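You operate a simulated robot arm through the tools that you are given. There is no shell and no other tool. Be economical: measure what you need, move in short steps, check, and stop when the job is done.

You run a simulated two-armed robot. Do the job below in one go: nothing can be reset, and whatever is moved stays where it is left.

## Task
Crimp the black cable end's sleeve, then prove it in the pull tester.
Fine: leave it in the forks, both levers up.

Only the result counts: the job must be done as asked and must still hold three seconds after the hand-in. Knocking over, shifting, dropping, spilling or breaking anything else fails it.

## Robot
Two 7-joint arms with two-finger parallel grippers on one trunk, on a base that drives. Base frame: it is fixed to the floor where the robot stands at the start and does not move with it; the origin is under the middle of the robot, x ahead of it, y to its left, z up. Lengths are in m, angles in degrees, forces in N, time in s.
The left shoulder is at the start at [0.05, 0.187, 1.16], the right one opposite. With the tool pointing down near the work surface each hand reaches from about 0.1 to 0.66 m from the robot's upright axis, wherever it stands, measured 20 degrees to its own side. Places, roughly: die of the orange crimper [0.5, 0.2, 0.9]; forks of the yellow pull tester [0.5, -0.8, 0.9]; orange crimper [0.5, 0.2, 1]; yellow pull tester [0.5, -0.8, 0.9]. Payload 3.43 kg a hand.
Tool frame (each hand has its own): the origin (TCP) lies between the finger pads and is the grasp point; the fingertips stand 0.03 m ahead of it; z points along the fingers, y is the line along which they close. Largest opening 0.094 m; finger width 0.028, thickness 0.01; the body of the gripper, 0.05 by 0.096 m, starts 0.055 m behind the TCP.
Orientation is told as [roll, pitch, yaw] about the base's x, y, z axes, in that order, counted from this pose: with the fingers straight down and closing along the base's y, the tool's x points along the base's -x, its y along +y and its z along -z.

## Interface
- The arms move only by the tool jog_arm. It takes "left_increments", "right_increments" or both (then of equal length, played together; a hand with none holds still); each is one flat list of numbers, 7 for each row, row after row: the shift along the base's x, y, z in units of 250 mm (1.0 is 250 mm), then the turn, a rotation vector about the base's x, y, z in units of 90 degrees (1.0 is 90 degrees), then the gripper command, from -1 (shut) to 1 (fully open), values between in proportion. In form: [x, y, z, ax, ay, az, gripper, x, y, z, ax, ay, az, gripper, ...]. A call has 1 to 20 rows; each row is the pose to reach, as a shift and turn from the pose commanded when the call began. A call with a number of a shift or a turn outside -1 to 1 is refused whole. Each row takes 0.2 s and may step no farther than 0.05 m and 8.6 degrees from the row before; otherwise, or with a gripper value out of range, the whole call is refused. Where a pose cannot be reached the arm comes as near as it can. A force on the tool above 50 N (or 10 N above the force at the start of the call, whichever is more), or a blocked arm, ends the call early, and 0.2 s more pass. The fingers move at their own pace (about 0.153 m/s each) and stop on an object; they squeeze with about 25 N. The grip force told is the motor's: it shows also when the fingers shut on nothing. Time passes only in rows, and 0.2 s behind the last, so rows that repeat a pose let the fingers close. It gives the time, the measured TCP pose, the force on the tool (base axes), the opening and the grip force at its end, in the units of the frame above (readings bear some noise), with the torque about the TCP (base axes, N m) and any sound that the robot's microphone picked up, and new pictures: "show" is both (left out), scene, wrist or none (wrist: the cameras of the hands that moved).
- Cameras (640 x 400 px; columns grow to the right, rows downward): "scene" is now at [0.1355, -0.0376, 1.3113]; the picture's right is [-0.45, -0.89, 0.00], its down [-0.59, 0.29, -0.75] and it looks along [0.67, -0.34, -0.66] (base axes); focal length 225 px, centre (320, 200). "left" rides on the left gripper at [0.076, -0.014, -0.102] in its tool frame; the picture's right is [0.18, 0.98, 0.00], its down [-0.75, 0.14, -0.64] and it looks along [-0.63, 0.12, 0.77] (tool axes); focal length 243 px, centre (320, 200). "right" rides on the right gripper at [0.076, 0.014, -0.103] in its tool frame; the picture's right is [-0.18, 0.98, 0.00], its down [-0.75, -0.14, -0.64] and it looks along [-0.63, -0.12, 0.77] (tool axes); focal length 243 px, centre (320, 200). There is no depth. A picture from a camera that has moved, and an enlarged one, comes with that camera's place and axes in the base frame and with its lens.
- move_column(by): slides the trunk up (or, below 0, down) by that many m; the arms and the scene camera ride with it, the base frame stays. It gives what a move gives, with no picture.
- roll_base(legs): drives the robot by 1 to 6 legs, each [ahead, left, turn to the left] in m, m and degrees, along the robot's own axes; the way and the turn of a leg run together, so that a leg with both is an arc; at most 1.5 m and 180 degrees a leg. The arms and the cameras ride along, it lands a little off, and it stops where it bumps. It gives what a move gives, and a new picture of the scene camera.
- pan_tilt(pan, tilt): turns the head with the scene camera to pan (to the left, within 80 degrees either way) and tilt (down, from -29 to 69), counted from straight ahead of the robot. It gives what a move gives, and a new picture of the scene camera.
- close_up(camera, box): a new picture of the part [left, top, right, bottom] of that camera's present view, enlarged. It takes no simulated time.
- sign_off(): hands the job in; it is judged then, once.

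Work in short steps. Places have to be worked out from the pictures, the camera data and where the tool is seen: move nearer, look again, correct. Check each grasp and each placing, and mend what went wrong. You have 120 turns and 260 pictures in all, those below and enlarged ones among them. Open the grippers and draw the arms clear of the work before you hand the job in, unless the task says otherwise; then end with one line.

The tools are called after "Call:" as name(argument=value, ...) on one line, values as JSON. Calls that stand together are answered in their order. jog_arm: Moves the arms, as the interface text tells. Its arguments: {"type":"object","properties":{"left_increments":{"type":"array"},"right_increments":{"type":"array"},"show":{"type":"string","enum":["both","scene","wrist","none"]}},"required":[]} The other tools are called the same way: move_column (by) slides the trunk up or down; roll_base (legs) drives the base; pan_tilt (pan, tilt) turns the head that bears the scene camera; close_up (camera, box) takes an enlarged picture of a part of a camera's view; sign_off () hands the job in.

At the start:

```text
t: 0.0
left_position: [0.3963, 0.0794, 1.0003]
left_orientation: [0.0, -0.1, 0.2]
left_contact_force: [0.3, -0.6, 1.0]
left_wrist_torque: [-0.02, -0.02, 0.02]
left_gripper_width: 0.094
left_gripper_force: 0.1
right_position: [0.3228, -0.2423, 1.0008]
right_orientation: [0.1, 0.0, -0.2]
right_contact_force: [0.8, 0.1, 0.1]
right_wrist_torque: [0.02, 0.0, 0.04]
right_gripper_width: 0.0939
right_gripper_force: 0.1
trunk travel left (down, up): [-0.375, 0.057]
robot x, y, heading: [-0.0017, -0.0028, 0.2]
head pan, tilt: [-26.6, 41.3]
```

scene: 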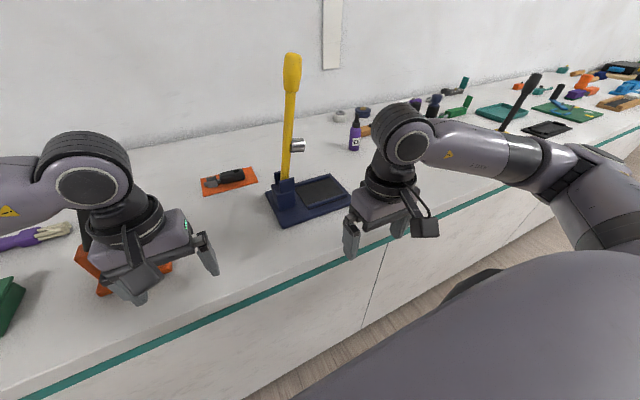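
right: 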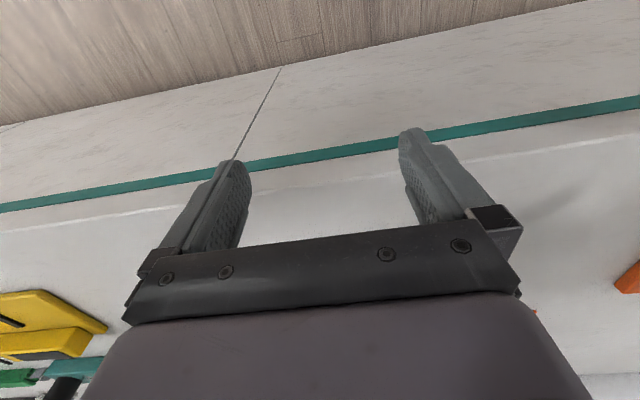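
left: 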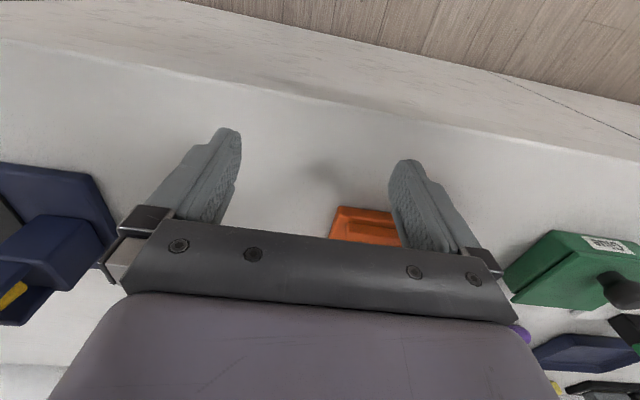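

The picture shows several devices; I need to see the orange crimper and the yellow tester. I pan the head to look left first.

Call:
pan_tilt(pan=30, tilt=40)

Call:
pan_tilt(pan=-60, tilt=30)

```text
t: 1.3
left_position: [0.3958, 0.08, 1.0004]
left_orientation: [0.0, 0.0, 0.1]
left_contact_force: [-0.1, -0.3, -0.5]
left_wrist_torque: [0.01, 0.0, 0.04]
left_gripper_width: 0.094
left_gripper_force: 0.1
right_position: [0.3213, -0.2426, 1.0003]
right_orientation: [0.1, 0.1, 0.0]
right_contact_force: [0.2, -0.3, -0.3]
right_wrist_torque: [0.0, -0.01, 0.01]
right_gripper_width: 0.0939
right_gripper_force: 0.1
trunk travel left (down, up): [-0.375, 0.057]
robot x, y, heading: [-0.0012, -0.0012, 0.1]
head pan, tilt: [30.0, 40.0]
camera scene: at [0.1339, 0.0424, 1.3132], right [0.5, -0.87, 0.0], down [-0.56, -0.32, -0.77], along [0.66, 0.38, -0.64], focal length 225 px, centre (320, 200)
```

scene: 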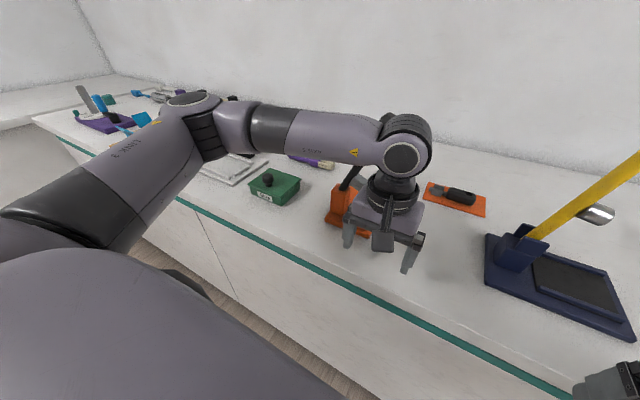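

```text
t: 2.9
left_position: [0.3957, 0.0796, 0.9995]
left_orientation: [0.0, 0.0, 0.0]
left_contact_force: [0.0, 0.3, 0.3]
left_wrist_torque: [-0.02, 0.03, 0.0]
left_gripper_width: 0.094
left_gripper_force: 0.0
right_position: [0.323, -0.2427, 0.9994]
right_orientation: [0.1, 0.0, -0.1]
right_contact_force: [-0.3, 0.5, -0.4]
right_wrist_torque: [0.0, -0.05, 0.01]
right_gripper_width: 0.0939
right_gripper_force: 0.0
trunk travel left (down, up): [-0.375, 0.057]
robot x, y, heading: [-0.0005, 0.0019, -0.2]
head pan, tilt: [-60.0, 30.0]
camera scene: at [0.1055, -0.0783, 1.3285], right [-0.87, -0.5, 0.0], down [-0.25, 0.43, -0.87], along [0.43, -0.75, -0.5], focal length 225 px, centre (320, 200)
```

scene: 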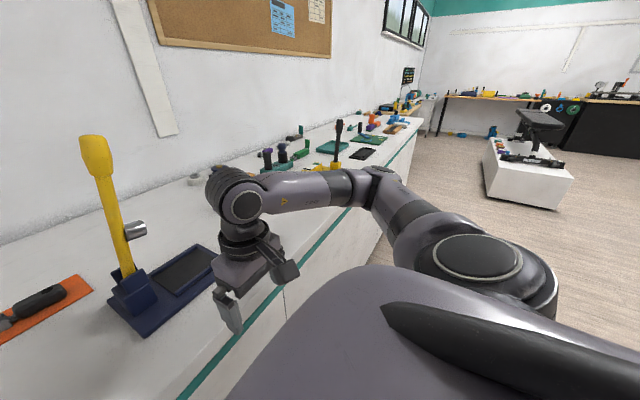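

The crimper is hidden behind the left hand, so I draw both arms back and apart to open the view.

Call:
jog_arm(left_increments=[-0.2, 0, 0.1, 0, 0, 0, 1, -0.4, 0, 0.2, 0, 0, 0, 1, -0.5, 0.15, 0.3, 0, 0, 0, 1, -0.5, 0.3, 0.4, 0, 0, 0, 1, -0.5, 0.45, 0.4, 0, 0, 0, 1, -0.5, 0.6, 0.4, 0, 0, 0, 1, -0.5, 0.75, 0.4, 0, 0, 0, 1, -0.5, 0.9, 0.4, 0, 0, 0, 1], show="none")

Call:
pan_tilt(pan=15, tilt=45)

Call:
close_up(camera="scene", box=[160, 80, 480, 280])

```text
refused: row 1 steps farther than a row can; nothing moved
```

```text
t: 4.4
left_position: [0.3954, 0.0786, 1.0012]
left_orientation: [-0.1, 0.0, 0.0]
left_contact_force: [0.5, 0.1, -0.3]
left_wrist_torque: [-0.02, 0.01, 0.02]
left_gripper_width: 0.0938
left_gripper_force: 0.1
right_position: [0.3225, -0.2429, 1.0007]
right_orientation: [0.1, 0.1, -0.1]
right_contact_force: [-0.4, -0.8, 0.1]
right_wrist_torque: [-0.02, -0.02, 0.01]
right_gripper_width: 0.094
right_gripper_force: 0.1
trunk travel left (down, up): [-0.375, 0.057]
robot x, y, heading: [-0.0016, 0.0039, 0.1]
head pan, tilt: [15.0, 45.0]
camera scene: at [0.1388, 0.021, 1.3059], right [0.26, -0.97, 0.0], down [-0.68, -0.18, -0.71], along [0.68, 0.18, -0.71], focal length 225 px, centre (320, 200)
```

scene: 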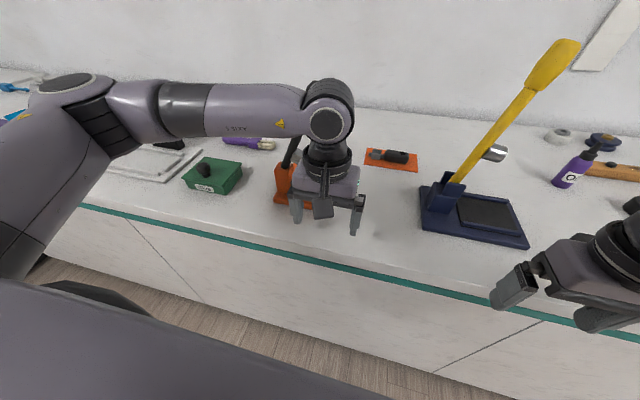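

```text
2.00 times, centred on (320, 180) of scene
camera zoom: at [0.1388, 0.021, 1.3059], right [0.26, -0.97, 0.0], down [-0.68, -0.18, -0.71], along [0.68, 0.18, -0.71], focal length 450 px, centre (320, 240)
```

zoom: 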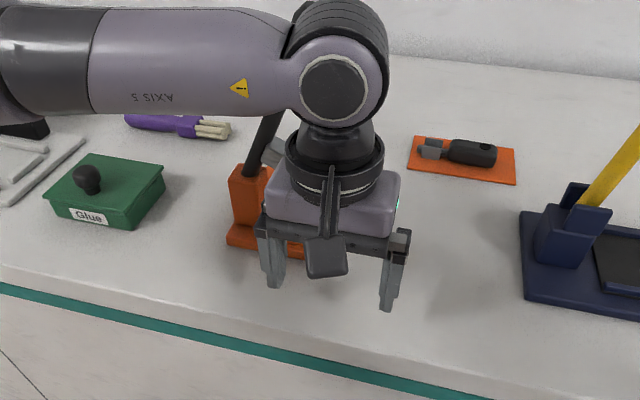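

The rows stepped too far; I retry with smaller ones, drawing the left hand back and away.

Call:
jog_arm(left_increments=[-0.15, 0, 0.1, 0, 0, 0, 1, -0.3, 0, 0.2, 0, 0, 0, 1, -0.4, 0.1, 0.3, 0, 0, 0, 1, -0.5, 0.2, 0.35, 0, 0, 0, 1, -0.5, 0.35, 0.4, 0, 0, 0, 1, -0.5, 0.5, 0.4, 0, 0, 0, 1, -0.5, 0.65, 0.4, 0, 0, 0, 1, -0.5, 0.8, 0.4, 0, 0, 0, 1], show="scene")

Call:
close_up(camera="scene", box=[220, 90, 460, 240])

```text
t: 6.2
left_position: [0.2693, 0.2806, 1.0997]
left_orientation: [-0.2, 0.0, 0.0]
left_contact_force: [0.0, 1.2, -0.5]
left_wrist_torque: [-0.01, 0.0, 0.01]
left_gripper_width: 0.0938
left_gripper_force: 0.1
right_position: [0.323, -0.2429, 1.0008]
right_orientation: [0.0, 0.1, 0.1]
right_contact_force: [-0.2, -0.2, 0.4]
right_wrist_torque: [0.01, 0.01, -0.03]
right_gripper_width: 0.0942
right_gripper_force: 0.0
trunk travel left (down, up): [-0.375, 0.057]
robot x, y, heading: [0.003, -0.0003, 0.1]
head pan, tilt: [15.0, 45.0]
camera scene: at [0.1384, 0.0215, 1.3059], right [0.26, -0.97, 0.0], down [-0.68, -0.18, -0.71], along [0.68, 0.18, -0.71], focal length 225 px, centre (320, 200)
```

scene: 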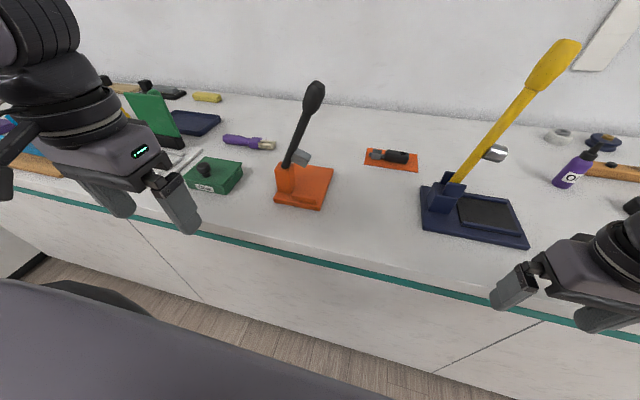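

```text
2.67 times, centred on (340, 165) of scene
camera zoom: at [0.1384, 0.0215, 1.3059], right [0.26, -0.97, 0.0], down [-0.68, -0.18, -0.71], along [0.68, 0.18, -0.71], focal length 600 px, centre (267, 293)
```

zoom: 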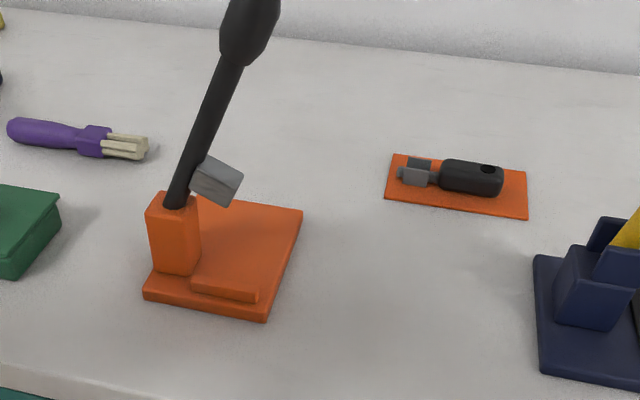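

The crimper is at about x 0.52–0.70, y 0.12–0.25, its lever up, and the cable end with its grey sleeve lies on an orange card near (0.80, -0.05). I drive 0.1 m ahead to get nearer, after pulling the left hand a little back.

Call:
jog_arm(left_increments=[0, 0.15, 0, 0, 0, 0, 1, -0.1, 0.3, 0, 0, 0, 0, 1, -0.2, 0.4, 0, 0, 0, 0, 1], right_increments=[0, 0, 0.15, 0, 0, 0, 1, 0, 0, 0.3, 0, 0, 0, 1, 0, 0, 0.4, 0, 0, 0, 1], show="none")

Call:
roll_base(legs=[[0.1, 0, 0]])

Call:
pan_tilt(pan=10, tilt=50)

Call:
close_up(camera="scene", box=[200, 80, 460, 242])

```text
t: 7.0
left_position: [0.2203, 0.3784, 1.1013]
left_orientation: [-0.2, -0.1, 0.1]
left_contact_force: [0.2, -0.1, -0.2]
left_wrist_torque: [0.0, -0.01, 0.04]
left_gripper_width: 0.0939
left_gripper_force: 0.1
right_position: [0.3193, -0.2425, 1.1009]
right_orientation: [0.1, 0.1, -0.1]
right_contact_force: [0.6, 1.3, -0.6]
right_wrist_torque: [0.03, -0.03, 0.0]
right_gripper_width: 0.0941
right_gripper_force: 0.1
trunk travel left (down, up): [-0.375, 0.057]
robot x, y, heading: [-0.0017, -0.0001, 0.0]
head pan, tilt: [15.0, 45.0]
```

```text
t: 8.2
left_position: [0.3073, 0.3795, 1.1013]
left_orientation: [-0.2, -0.1, -0.1]
left_contact_force: [-1.3, 0.1, 0.8]
left_wrist_torque: [-0.03, 0.02, 0.04]
left_gripper_width: 0.094
left_gripper_force: 0.0
right_position: [0.4076, -0.2427, 1.099]
right_orientation: [0.0, 0.0, -0.2]
right_contact_force: [-0.3, 0.8, -0.2]
right_wrist_torque: [0.01, -0.01, -0.01]
right_gripper_width: 0.094
right_gripper_force: 0.0
trunk travel left (down, up): [-0.375, 0.057]
robot x, y, heading: [0.0889, 0.0004, -0.0]
head pan, tilt: [15.0, 45.0]
stopped in leg 1: the robot was blocked; the commanded pose is now the measured one
camera scene: at [0.2253, 0.0209, 1.3061], right [0.26, -0.97, 0.0], down [-0.68, -0.18, -0.71], along [0.68, 0.18, -0.71], focal length 225 px, centre (320, 200)
```

scene: 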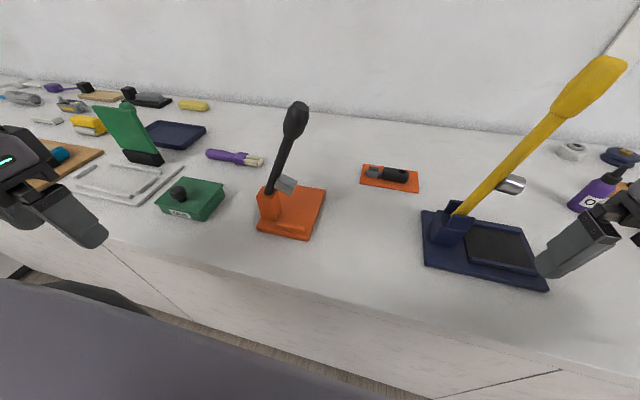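

```text
t: 8.8
left_position: [0.3101, 0.3798, 1.1004]
left_orientation: [0.0, 0.0, 0.1]
left_contact_force: [-0.1, 0.0, -0.1]
left_wrist_torque: [0.0, 0.01, 0.0]
left_gripper_width: 0.0942
left_gripper_force: 0.1
right_position: [0.4081, -0.2427, 1.0993]
right_orientation: [0.1, 0.0, -0.2]
right_contact_force: [0.4, 0.4, -0.3]
right_wrist_torque: [0.02, 0.0, -0.04]
right_gripper_width: 0.094
right_gripper_force: 0.1
trunk travel left (down, up): [-0.375, 0.057]
robot x, y, heading: [0.0875, -0.0021, 0.0]
head pan, tilt: [10.0, 50.0]
camera scene: at [0.2238, 0.0132, 1.299], right [0.17, -0.98, 0.0], down [-0.75, -0.13, -0.64], along [0.63, 0.11, -0.77], focal length 225 px, centre (320, 200)
```

scene: 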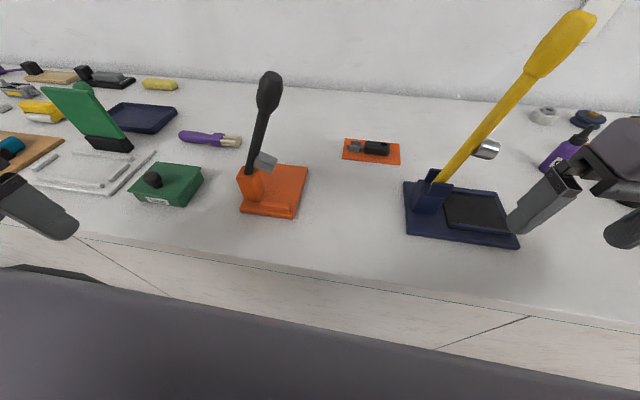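

```text
2.46 times, centred on (330, 161) of scene
camera zoom: at [0.2238, 0.0132, 1.299], right [0.17, -0.98, 0.0], down [-0.75, -0.13, -0.64], along [0.63, 0.11, -0.77], focal length 554 px, centre (295, 296)
```

zoom: 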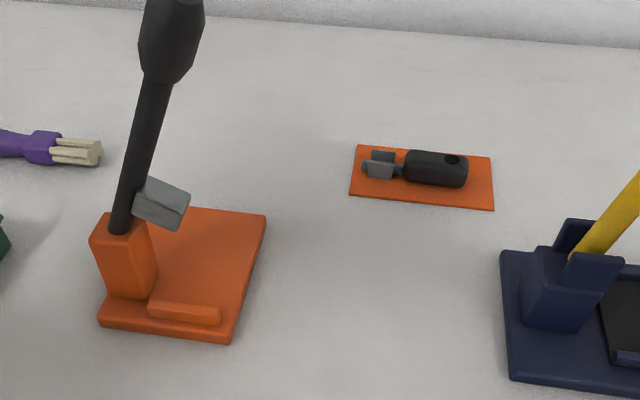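

The base stops against the counter at x≈0.089. I zoom in on the crimper, the cable end and the far tester for details.

Call:
close_up(camera="scene", box=[230, 140, 326, 220])

Call:
close_up(camera="scene", box=[336, 132, 408, 172])

```text
5.00 times, centred on (278, 180) of scene
camera zoom: at [0.2238, 0.0132, 1.299], right [0.17, -0.98, 0.0], down [-0.75, -0.13, -0.64], along [0.63, 0.11, -0.77], focal length 1124 px, centre (530, 300)
```

zoom: 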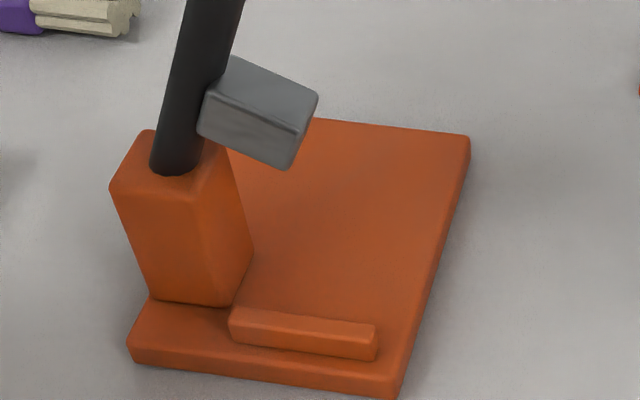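

```text
8.89 times, centred on (372, 152) of scene
camera zoom: at [0.2238, 0.0132, 1.299], right [0.17, -0.98, 0.0], down [-0.75, -0.13, -0.64], along [0.63, 0.11, -0.77], focal length 1999 px, centre (-142, 627)
```

zoom: 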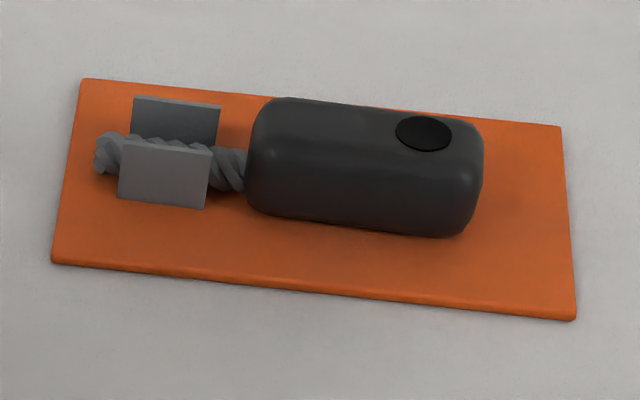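

Reading: the lever turns in the y‑z plane at x≈0.55 and its jaw should land near (0.55, 0.17), just behind a stop bar at x≈0.52. The cable has an open U sleeve facing up, with its tip pointing +y. I drive left 0.15 m so the right arm can reach both the cable and the crimper while the left arm works the lever.

Call:
roll_base(legs=[[-0.008, 0.15, 0]])

Call:
pan_tilt(pan=0, tilt=50)

Call:
close_up(camera="scene", box=[280, 110, 480, 235])

```text
t: 10.8
left_position: [0.3035, 0.5287, 1.1025]
left_orientation: [-0.1, 0.1, -0.4]
left_contact_force: [-0.5, 0.9, 0.1]
left_wrist_torque: [0.01, 0.01, 0.0]
left_gripper_width: 0.094
left_gripper_force: 0.0
right_position: [0.4003, -0.0946, 1.1007]
right_orientation: [0.1, 0.0, -0.4]
right_contact_force: [-0.2, -0.2, 0.5]
right_wrist_torque: [-0.02, -0.03, 0.04]
right_gripper_width: 0.0942
right_gripper_force: 0.0
trunk travel left (down, up): [-0.375, 0.057]
robot x, y, heading: [0.0805, 0.1518, -0.4]
head pan, tilt: [10.0, 50.0]
camera scene: at [0.2165, 0.1623, 1.299], right [0.17, -0.99, 0.0], down [-0.76, -0.13, -0.64], along [0.63, 0.11, -0.77], focal length 225 px, centre (320, 200)
```

scene: 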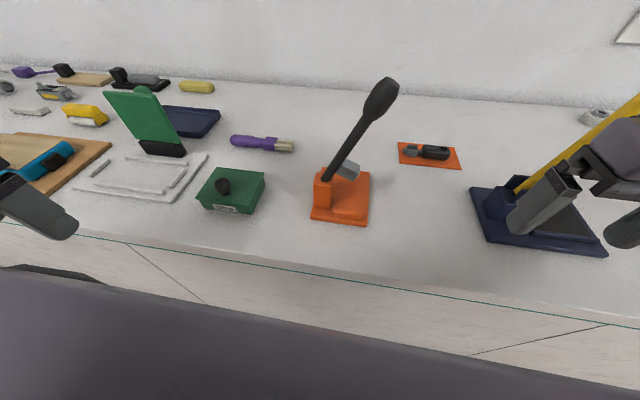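

```text
t: 11.5
left_position: [0.3035, 0.5279, 1.1021]
left_orientation: [-0.2, 0.0, -0.3]
left_contact_force: [-0.1, 0.4, -0.3]
left_wrist_torque: [-0.03, 0.01, -0.03]
left_gripper_width: 0.0942
left_gripper_force: 0.1
right_position: [0.4002, -0.0947, 1.0985]
right_orientation: [0.1, 0.0, -0.3]
right_contact_force: [-0.3, -0.7, -0.3]
right_wrist_torque: [0.0, -0.02, 0.02]
right_gripper_width: 0.0941
right_gripper_force: 0.0
trunk travel left (down, up): [-0.375, 0.057]
robot x, y, heading: [0.0822, 0.1487, -0.6]
head pan, tilt: [0.0, 50.0]
camera scene: at [0.2176, 0.1487, 1.299], right [0.0, -1.0, 0.0], down [-0.77, 0.0, -0.64], along [0.64, 0.0, -0.77], focal length 225 px, centre (320, 200)
```

scene: 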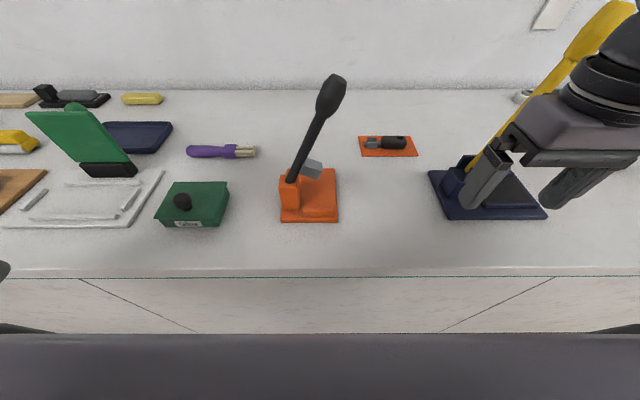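

```text
3.20 times, centred on (380, 172) of scene
camera zoom: at [0.2176, 0.1487, 1.299], right [0.0, -1.0, 0.0], down [-0.77, 0.0, -0.64], along [0.64, 0.0, -0.77], focal length 720 px, centre (128, 288)
```

zoom: 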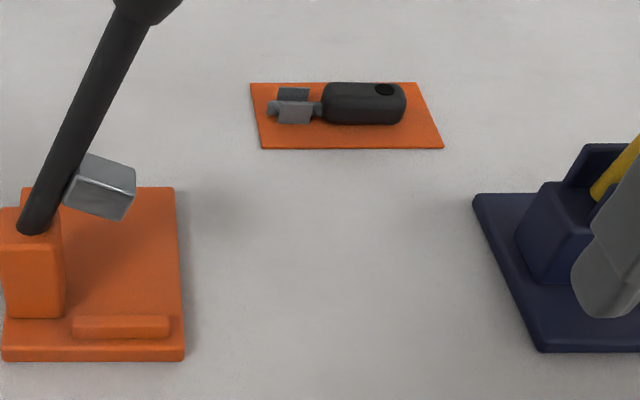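

I bring the right hand ahead with yaw −90 (fingers closing along x), hovering between crimper and cable, to calibrate heights.

Call:
jog_arm(right_increments=[0.07, 0.04, -0.03, 0, 0, -0.09, 1, 0.14, 0.08, -0.06, 0, 0, -0.18, 1, 0.21, 0.12, -0.1, 0, 0, -0.27, 1, 0.28, 0.16, -0.13, 0, 0, -0.36, 1, 0.35, 0.2, -0.16, 0, 0, -0.45, 1, 0.42, 0.24, -0.2, 0, 0, -0.54, 1, 0.5, 0.28, -0.23, 0, 0, -0.63, 1, 0.57, 0.32, -0.27, 0, 0, -0.72, 1, 0.64, 0.36, -0.3, 0, 0, -0.81, 1, 0.72, 0.4, -0.35, 0, 0, -0.9, 1, 0.8, 0.42, -0.4, 0, 0, -0.993, 1, 0.8, 0.42, -0.4, 0, 0, -0.993, 1])

```text
t: 14.1
left_position: [0.3037, 0.5279, 1.1014]
left_orientation: [0.0, -0.1, -0.4]
left_contact_force: [0.2, 0.2, 0.5]
left_wrist_torque: [0.01, -0.01, -0.02]
left_gripper_width: 0.0942
left_gripper_force: 0.1
right_position: [0.6038, 0.0102, 0.9983]
right_orientation: [0.1, -0.1, -89.8]
right_contact_force: [-0.4, -0.3, 0.5]
right_wrist_torque: [0.01, 0.02, 0.02]
right_gripper_width: 0.094
right_gripper_force: 0.0
trunk travel left (down, up): [-0.375, 0.057]
robot x, y, heading: [0.081, 0.1524, -0.4]
head pan, tilt: [0.0, 50.0]
camera scene: at [0.2175, 0.1486, 1.299], right [-0.01, -1.0, 0.0], down [-0.77, 0.0, -0.64], along [0.64, 0.0, -0.77], focal length 225 px, centre (320, 200)
camera right: at [0.6166, 0.087, 1.1011], right [0.98, -0.18, 0.0], down [-0.14, -0.75, 0.64], along [-0.12, -0.63, -0.77], focal length 243 px, centre (320, 200)
```

scene: 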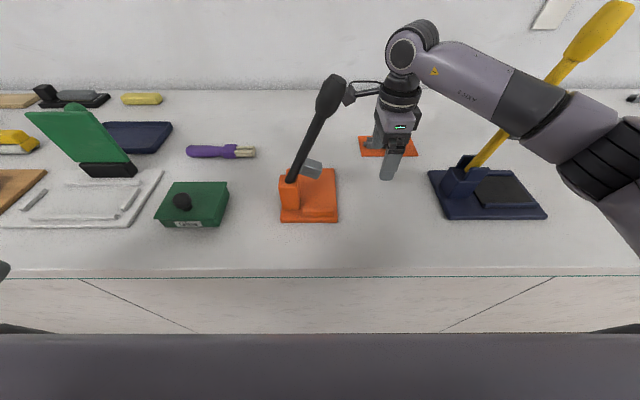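
right: 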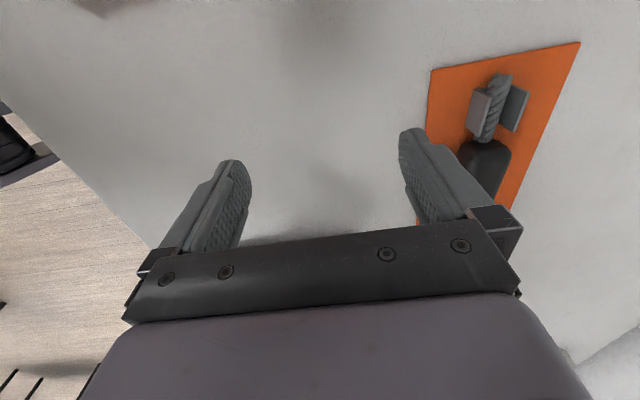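

Triangulation puts the cable's wire axis at x≈0.727, tip y≈0.027, body centre y≈−0.052, and the table at z≈0.91. I move above the body and check.

Call:
jog_arm(right_increments=[0.12, -0.06, 0.0, 0, 0, 0, 1, 0.24, -0.12, 0.0, 0, 0, 0, 1, 0.36, -0.18, 0.0, 0, 0, 0, 1, 0.492, -0.25, 0.0, 0, 0, 0, 1, 0.492, -0.25, 0.0, 0, 0, 0, 1])

Call:
close_up(camera="scene", box=[330, 80, 450, 180])

```text
t: 15.3
left_position: [0.3034, 0.528, 1.0994]
left_orientation: [-0.1, 0.1, -0.4]
left_contact_force: [0.3, 0.6, -0.3]
left_wrist_torque: [-0.03, -0.02, -0.04]
left_gripper_width: 0.0937
left_gripper_force: 0.0
right_position: [0.7135, -0.0492, 0.9991]
right_orientation: [0.1, 0.0, -89.7]
right_contact_force: [-0.7, 0.5, 1.0]
right_wrist_torque: [0.0, 0.03, 0.02]
right_gripper_width: 0.094
right_gripper_force: 0.0
right hand out of reach, approached as far as the arm can: row 4, 5
trunk travel left (down, up): [-0.375, 0.057]
robot x, y, heading: [0.079, 0.151, -0.3]
head pan, tilt: [0.0, 50.0]
camera scene: at [0.2176, 0.1488, 1.299], right [-0.01, -1.0, 0.0], down [-0.77, 0.0, -0.64], along [0.64, 0.0, -0.77], focal length 225 px, centre (320, 200)
camera right: at [0.7274, 0.0277, 1.1027], right [0.98, -0.18, 0.0], down [-0.14, -0.75, 0.64], along [-0.11, -0.63, -0.77], focal length 243 px, centre (320, 200)
```

scene: 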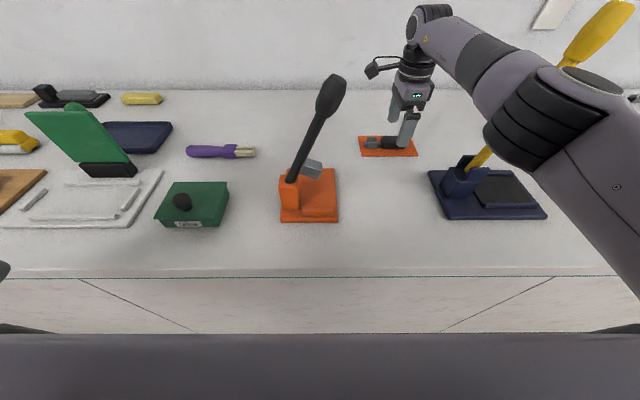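
right: 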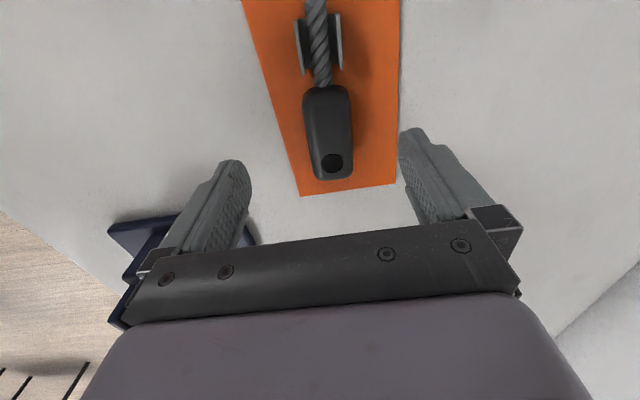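

```text
4.00 times, centred on (390, 130) of scene
camera zoom: at [0.2176, 0.1488, 1.299], right [-0.01, -1.0, 0.0], down [-0.77, 0.0, -0.64], along [0.64, 0.0, -0.77], focal length 900 px, centre (40, 480)
```

zoom: 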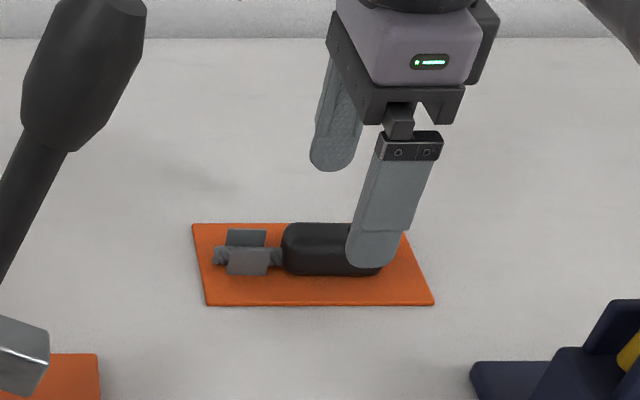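

The hand is just short in reach, x 0.7135 against the body's x≈0.72. I creep the base forward about 8 mm, then check.

Call:
roll_base(legs=[[0.008, 0, 0.3]])

Call:
jog_arm(right_increments=[0.0, 0, -0.05, 0, 0, 0, 1, 0.0, 0, -0.1, 0, 0, 0, 1], show="wrist")

Call:
close_up(camera="scene", box=[330, 80, 450, 180])

```text
t: 16.1
left_position: [0.3085, 0.5285, 1.1009]
left_orientation: [0.0, -0.1, 0.0]
left_contact_force: [0.3, 0.7, -0.4]
left_wrist_torque: [-0.01, 0.01, 0.0]
left_gripper_width: 0.0943
left_gripper_force: 0.0
right_position: [0.7216, -0.0454, 0.9996]
right_orientation: [0.0, 0.0, -89.5]
right_contact_force: [-0.2, -0.4, -0.7]
right_wrist_torque: [-0.03, 0.0, 0.0]
right_gripper_width: 0.0939
right_gripper_force: 0.0
trunk travel left (down, up): [-0.375, 0.057]
robot x, y, heading: [0.083, 0.1471, -0.0]
head pan, tilt: [0.0, 50.0]
camera scene: at [0.2257, 0.1493, 1.2989], right [0.0, -1.0, 0.0], down [-0.77, 0.0, -0.64], along [0.64, 0.0, -0.77], focal length 225 px, centre (320, 200)
```

scene: 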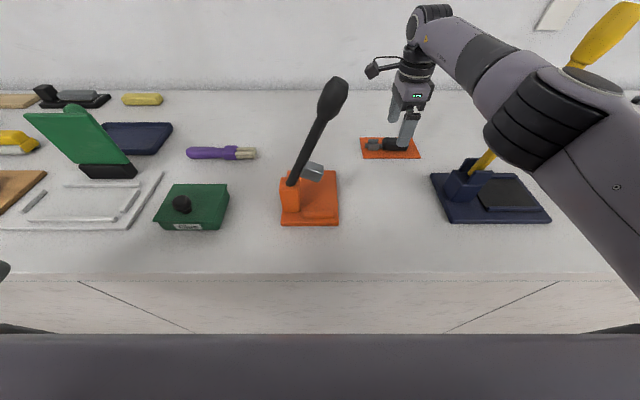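

```text
t: 16.7
left_position: [0.3088, 0.5292, 1.1009]
left_orientation: [-0.1, 0.0, 0.1]
left_contact_force: [-0.4, 0.0, -0.3]
left_wrist_torque: [-0.02, 0.03, -0.02]
left_gripper_width: 0.0938
left_gripper_force: 0.0
right_position: [0.7198, -0.0455, 0.9733]
right_orientation: [0.1, 0.0, -89.4]
right_contact_force: [-0.4, 0.3, -0.5]
right_wrist_torque: [0.01, -0.01, -0.03]
right_gripper_width: 0.094
right_gripper_force: 0.0
trunk travel left (down, up): [-0.375, 0.057]
robot x, y, heading: [0.0905, 0.1525, -0.2]
head pan, tilt: [0.0, 50.0]
camera right: at [0.7345, 0.0308, 1.0771], right [0.98, -0.17, 0.0], down [-0.13, -0.76, 0.64], along [-0.11, -0.63, -0.77], focal length 243 px, centre (320, 200)
```

right: 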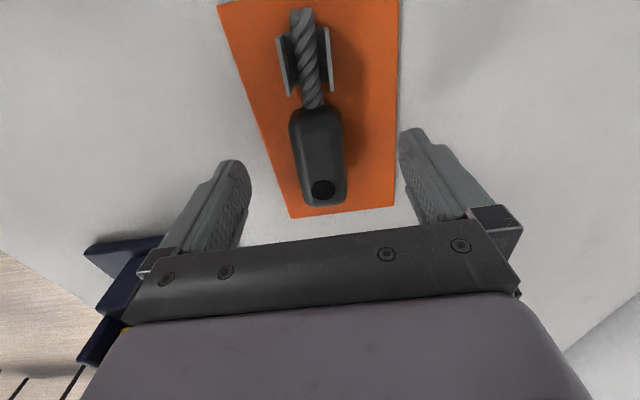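

```text
4.00 times, centred on (390, 130) of scene
camera zoom: at [0.225, 0.1492, 1.299], right [0.0, -1.0, 0.0], down [-0.77, 0.0, -0.64], along [0.64, 0.0, -0.77], focal length 900 px, centre (40, 480)
```

zoom: 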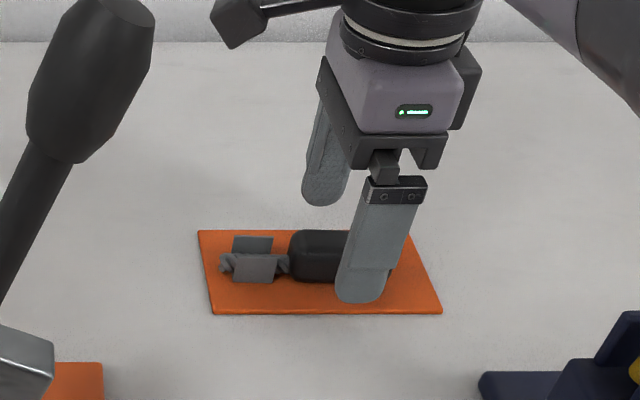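

Body lies at x≈0.72, right between the fingers. I lower to z≈0.947 and look at contact before closing.

Call:
jog_arm(right_increments=[0.0, -0.02, -0.05, 0, 0, 0, 1, 0.0, -0.02, -0.1, 0, 0, 0, 1], show="wrist")

Call:
close_up(camera="scene", box=[340, 100, 436, 180])

```text
t: 17.3
left_position: [0.3075, 0.5293, 1.1004]
left_orientation: [0.0, -0.1, 0.0]
left_contact_force: [0.1, 0.2, -0.2]
left_wrist_torque: [-0.03, 0.01, 0.0]
left_gripper_width: 0.0942
left_gripper_force: 0.1
right_position: [0.7209, -0.0509, 0.9544]
right_orientation: [0.5, 0.0, -89.5]
right_contact_force: [-0.3, -1.8, 16.5]
right_wrist_torque: [-0.03, -0.75, -0.15]
right_gripper_width: 0.0938
right_gripper_force: 0.1
trunk travel left (down, up): [-0.375, 0.057]
robot x, y, heading: [0.0862, 0.1505, -0.0]
head pan, tilt: [0.0, 50.0]
camera right: at [0.7344, 0.0253, 1.0563], right [0.98, -0.18, 0.01], down [-0.14, -0.75, 0.64], along [-0.11, -0.63, -0.77], focal length 243 px, centre (320, 200)
```

right: 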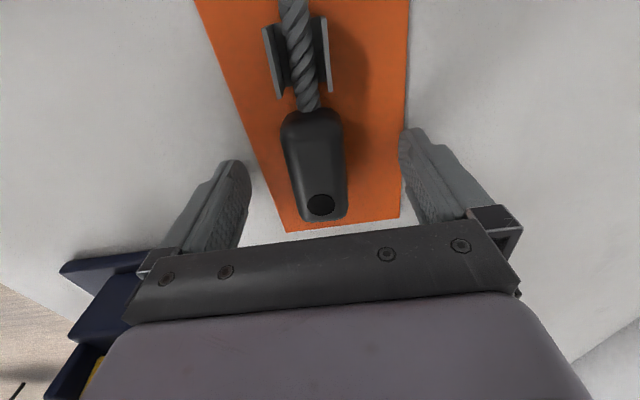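

```text
5.00 times, centred on (388, 140) of scene
camera zoom: at [0.2231, 0.1495, 1.2996], right [0.0, -1.0, 0.0], down [-0.76, 0.0, -0.64], along [0.64, 0.0, -0.76], focal length 1124 px, centre (-20, 500)
```

zoom: 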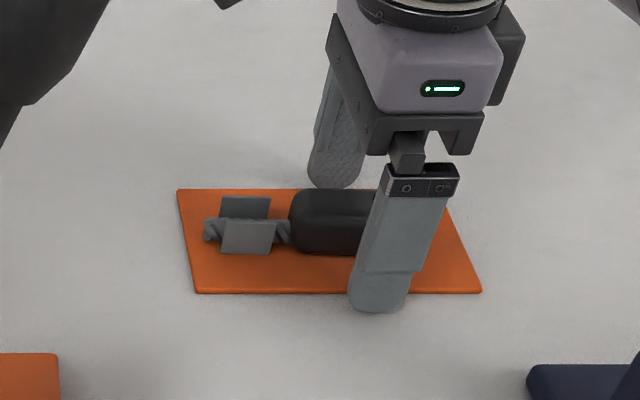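

Tips touched at TCP z 0.954, so the table is at z≈0.923. I raise the hand about 8 mm clear of the card and close.

Call:
jog_arm(right_increments=[0.0, 0, 0.05, 0, 0, 0, 1, 0, 0, 0.055, 0, 0, 0, 0.2, 0, 0, 0.055, 0, 0, 0, -0.3, 0, 0, 0.055, 0, 0, 0, -0.6, 0, 0, 0.055, 0, 0, 0, -1, 0, 0, 0.055, 0, 0, 0, -1], show="wrist")

Call:
close_up(camera="scene", box=[340, 100, 436, 180])

```text
t: 18.7
left_position: [0.3097, 0.5282, 1.1018]
left_orientation: [0.0, -0.1, 0.0]
left_contact_force: [0.0, -0.5, 0.3]
left_wrist_torque: [0.01, -0.01, -0.01]
left_gripper_width: 0.094
left_gripper_force: 0.0
right_position: [0.7204, -0.0505, 0.9626]
right_orientation: [0.1, 0.0, -89.4]
right_contact_force: [0.0, -0.6, 0.4]
right_wrist_torque: [-0.01, 0.0, 0.01]
right_gripper_width: 0.0314
right_gripper_force: 25.2
trunk travel left (down, up): [-0.375, 0.057]
robot x, y, heading: [0.0913, 0.1506, 0.0]
head pan, tilt: [0.0, 50.0]
camera right: at [0.7352, 0.0255, 1.0658], right [0.98, -0.18, 0.0], down [-0.14, -0.76, 0.64], along [-0.11, -0.63, -0.77], focal length 243 px, centre (320, 200)
```

right: 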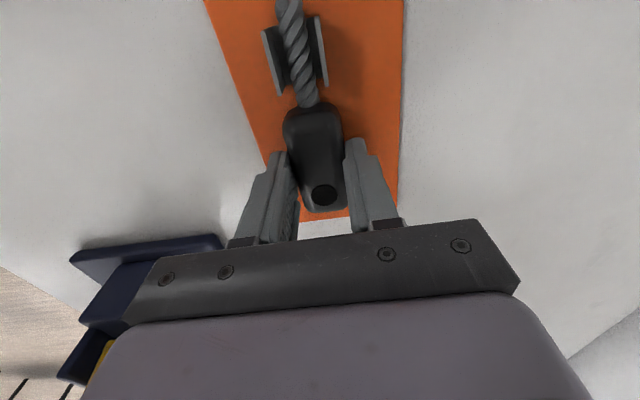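

```text
5.00 times, centred on (388, 140) of scene
camera zoom: at [0.2251, 0.1492, 1.299], right [0.0, -1.0, 0.0], down [-0.77, 0.0, -0.64], along [0.64, 0.0, -0.77], focal length 1124 px, centre (-20, 500)
```

zoom: 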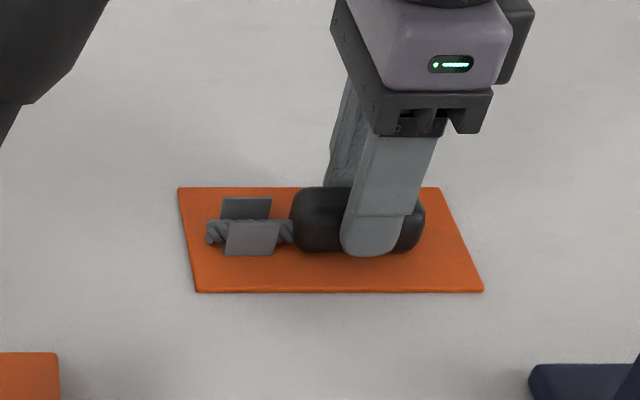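

Gripped at 31 mm, but in the die the wrist camera would strike the crimper lever if the hand stays upright. So I open, lean the hand 30° back (away from the sleeve) about x, and regrip.

Call:
jog_arm(right_increments=[0.0, 0, 0.0, 0, 0, 0, 0.2, 0, 0, 0.0, 0, 0, 0, 0.2, 0, -0.006, 0.01, 0.085, 0, 0, 0.2, 0, -0.012, 0.02, 0.17, 0, 0, 0.2, 0, -0.018, 0.025, 0.255, 0, 0, 0.2, 0, -0.024, 0.03, 0.333, 0, 0, 0.2, 0, -0.024, 0.02, 0.333, 0, 0, 0.2], show="wrist")

Call:
close_up(camera="scene", box=[340, 100, 436, 180])

```text
t: 20.3
left_position: [0.3086, 0.5297, 1.1016]
left_orientation: [-0.1, 0.0, 0.0]
left_contact_force: [-0.8, 0.4, 1.0]
left_wrist_torque: [0.0, 0.01, 0.0]
left_gripper_width: 0.0938
left_gripper_force: 0.0
right_position: [0.7219, -0.0558, 0.9679]
right_orientation: [0.4, 30.0, -89.5]
right_contact_force: [0.2, -0.1, 0.4]
right_wrist_torque: [0.01, -0.01, 0.03]
right_gripper_width: 0.0565
right_gripper_force: 0.0
trunk travel left (down, up): [-0.375, 0.057]
robot x, y, heading: [0.0866, 0.1484, -0.1]
head pan, tilt: [0.0, 50.0]
camera right: at [0.7356, -0.0419, 1.0955], right [0.98, -0.15, -0.09], down [-0.13, -0.97, 0.18], along [-0.11, -0.16, -0.98], focal length 243 px, centre (320, 200)
```

right: 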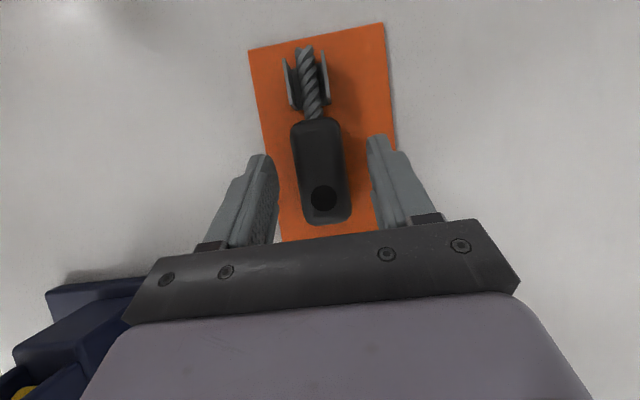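

```text
5.00 times, centred on (388, 140) of scene
camera zoom: at [0.225, 0.1493, 1.299], right [0.0, -1.0, 0.0], down [-0.77, 0.0, -0.64], along [0.64, 0.0, -0.77], focal length 1124 px, centre (-20, 500)
```

zoom: 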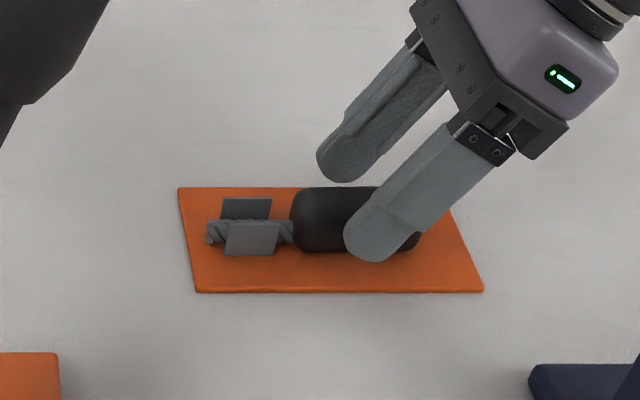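

The leaning pose fits well around the body. I close here and lift slightly straight up to check the grasp.

Call:
jog_arm(right_increments=[0.0, 0, -0.012, 0, 0, 0, 0.2, 0, 0, -0.012, 0, 0, 0, -0.3, 0, 0, -0.012, 0, 0, 0, -1, 0, 0, -0.012, 0, 0, 0, -1, 0, 0, -0.012, 0, 0, 0, -1, 0, 0, 0.1, 0, 0, 0, -1, 0, 0, 0.25, 0, 0, 0, -1, 0, 0, 0.4, 0, 0, 0, -1])

Call:
close_up(camera="scene", box=[340, 80, 436, 160])

```text
t: 22.1
left_position: [0.3099, 0.5302, 1.101]
left_orientation: [-0.1, -0.1, 0.0]
left_contact_force: [0.2, 0.0, 0.1]
left_wrist_torque: [0.0, 0.02, 0.01]
left_gripper_width: 0.0939
left_gripper_force: 0.0
right_position: [0.7172, -0.0566, 1.0669]
right_orientation: [0.4, 30.0, -89.4]
right_contact_force: [-0.1, 0.0, -1.2]
right_wrist_torque: [-0.02, -0.05, 0.01]
right_gripper_width: 0.0315
right_gripper_force: 24.4
trunk travel left (down, up): [-0.375, 0.057]
robot x, y, heading: [0.0848, 0.1496, -0.1]
head pan, tilt: [0.0, 50.0]
camera scene: at [0.2246, 0.1496, 1.299], right [0.0, -1.0, 0.0], down [-0.77, 0.0, -0.64], along [0.64, 0.0, -0.77], focal length 225 px, centre (320, 200)
camera right: at [0.7321, -0.0425, 1.1942], right [0.98, -0.15, -0.09], down [-0.14, -0.97, 0.18], along [-0.11, -0.16, -0.98], focal length 243 px, centre (320, 200)
```

scene: 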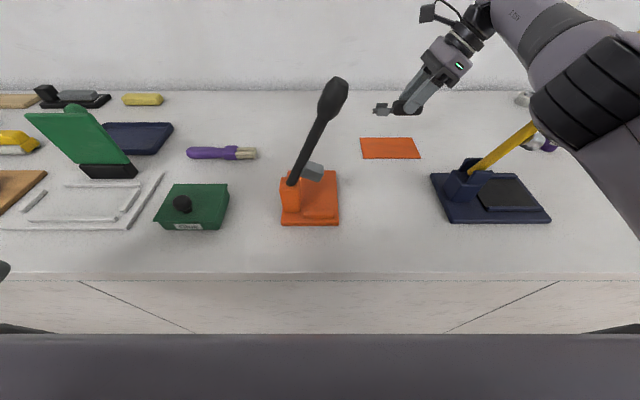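
right: 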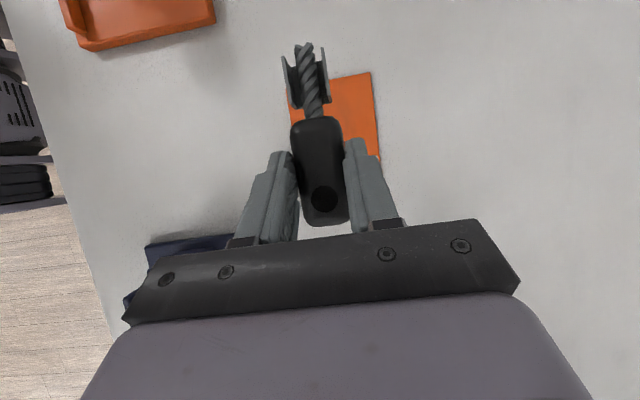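

```text
5.00 times, centred on (388, 120) of scene
camera zoom: at [0.2246, 0.1496, 1.299], right [0.0, -1.0, 0.0], down [-0.77, 0.0, -0.64], along [0.64, 0.0, -0.77], focal length 1124 px, centre (-20, 600)
```

zoom: 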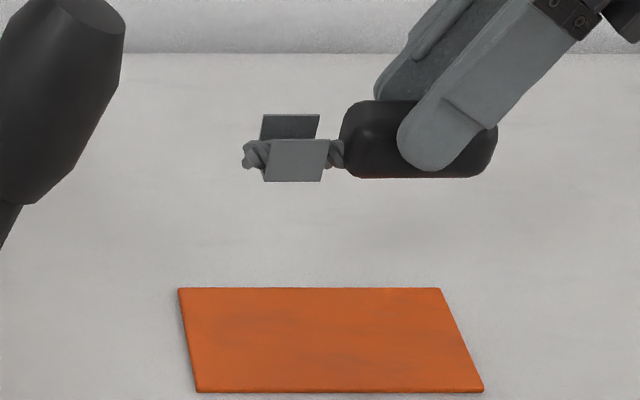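

The cable is held level and firm, sleeve centre ≈0.062 m ahead of the TCP. Before placing it, I'll try the lever empty with the left hand to see where the jaw lands; first I bring the left hand, closed, to the lever's left side.

Call:
jog_arm(left_increments=[0.05, -0.1, 0.06, 0, 0, 0, -1, 0.1, -0.22, 0.12, 0, 0, 0, -1, 0.18, -0.34, 0.18, 0, 0, 0, -1, 0.26, -0.46, 0.24, 0, 0, 0, -1, 0.36, -0.58, 0.3, 0, 0, 0, -1, 0.46, -0.7, 0.36, 0, 0, 0, -1, 0.54, -0.82, 0.4, 0, 0, 0, -1, 0.64, -0.94, 0.4, 0, 0, 0, -1, 0.78, -1.0, 0.4, 0, 0, 0, -1, 0.8, -1.0, 0.3, 0, 0, 0, -1], show="scene")

Call:
close_up(camera="scene", box=[230, 50, 390, 240])

```text
t: 24.3
left_position: [0.51, 0.2796, 1.175]
left_orientation: [-0.1, 0.0, 0.0]
left_contact_force: [0.2, 0.1, -0.3]
left_wrist_torque: [0.04, -0.01, 0.01]
left_gripper_width: 0.0001
left_gripper_force: 25.2
left hand out of reach, approached as far as the arm can: row 2
right_position: [0.7175, -0.0561, 1.0659]
right_orientation: [0.4, 30.0, -89.5]
right_contact_force: [-0.1, 0.1, -1.3]
right_wrist_torque: [-0.02, -0.01, 0.01]
right_gripper_width: 0.0313
right_gripper_force: 25.7
trunk travel left (down, up): [-0.375, 0.057]
robot x, y, heading: [0.0861, 0.1494, 0.1]
head pan, tilt: [0.0, 50.0]
camera scene: at [0.2254, 0.1495, 1.299], right [0.0, -1.0, 0.0], down [-0.77, 0.0, -0.64], along [0.64, 0.0, -0.77], focal length 225 px, centre (320, 200)
```

scene: 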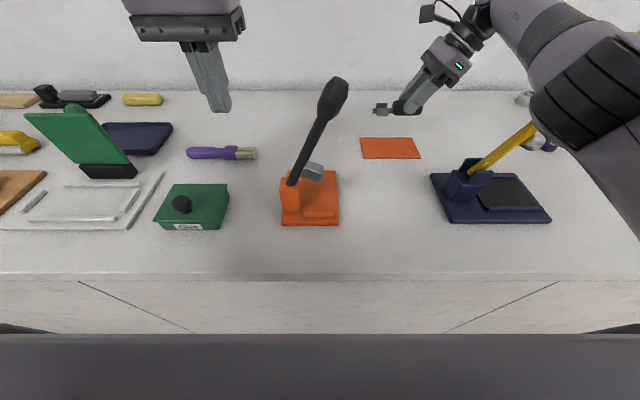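

```text
2.11 times, centred on (310, 145) of scene
camera zoom: at [0.2254, 0.1495, 1.299], right [0.0, -1.0, 0.0], down [-0.77, 0.0, -0.64], along [0.64, 0.0, -0.77], focal length 473 px, centre (341, 316)
```

zoom: 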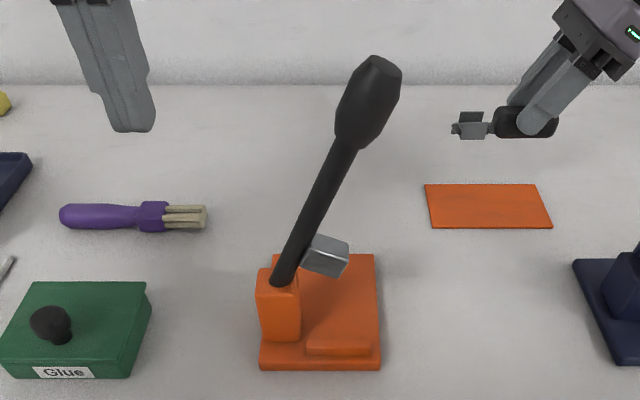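

Fingertip pixel matches its measured place, so the geometry holds. I sweep the lever along its arc to about 55° from upright.

Call:
jog_arm(left_increments=[0, -0.16, 0, 0, 0, 0, -1, 0, -0.31, 0, 0, 0, 0, -1, 0, -0.385, -0.008, 0, 0, 0, -1, 0, -0.46, -0.016, 0, 0, 0, -1, 0, -0.53, -0.04, 0, 0, 0, -1, 0, -0.595, -0.064, 0, 0, 0, -1, 0, -0.695, -0.124, 0, 0, 0, -1, 0, -0.786, -0.196, 0, 0, 0, -1], show="scene")

Call:
close_up(camera="scene", box=[230, 50, 390, 240])

```text
t: 26.1
left_position: [0.5095, 0.0823, 1.1267]
left_orientation: [-0.1, -0.1, 0.0]
left_contact_force: [0.3, 0.3, -0.3]
left_wrist_torque: [0.03, -0.01, 0.01]
left_gripper_width: 0.0002
left_gripper_force: 25.3
right_position: [0.7188, -0.057, 1.0661]
right_orientation: [0.3, 30.0, -89.4]
right_contact_force: [0.2, -0.3, -1.9]
right_wrist_torque: [0.0, 0.03, 0.02]
right_gripper_width: 0.0315
right_gripper_force: 24.7
trunk travel left (down, up): [-0.375, 0.057]
robot x, y, heading: [0.0852, 0.1525, 0.0]
head pan, tilt: [0.0, 50.0]
camera scene: at [0.2252, 0.1488, 1.299], right [0.0, -1.0, 0.0], down [-0.77, 0.0, -0.64], along [0.64, 0.0, -0.77], focal length 225 px, centre (320, 200)
```

scene: 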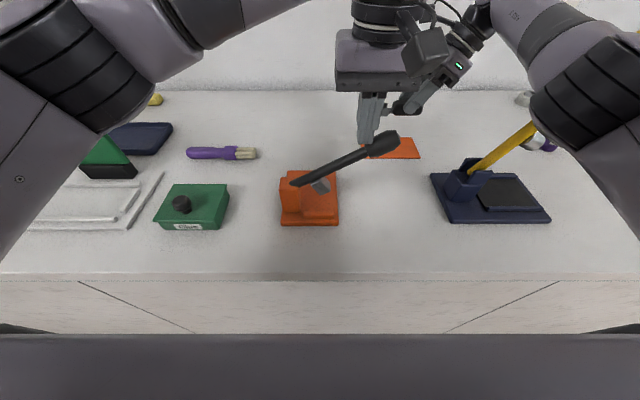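

```text
2.11 times, centred on (310, 145) of scene
camera zoom: at [0.2252, 0.1488, 1.299], right [0.0, -1.0, 0.0], down [-0.77, 0.0, -0.64], along [0.64, 0.0, -0.77], focal length 473 px, centre (341, 316)
```

zoom: 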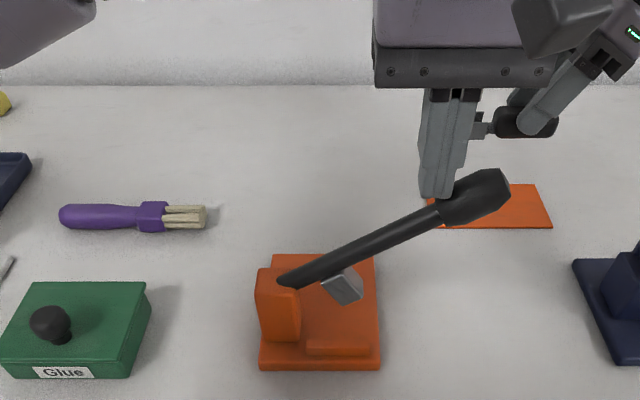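

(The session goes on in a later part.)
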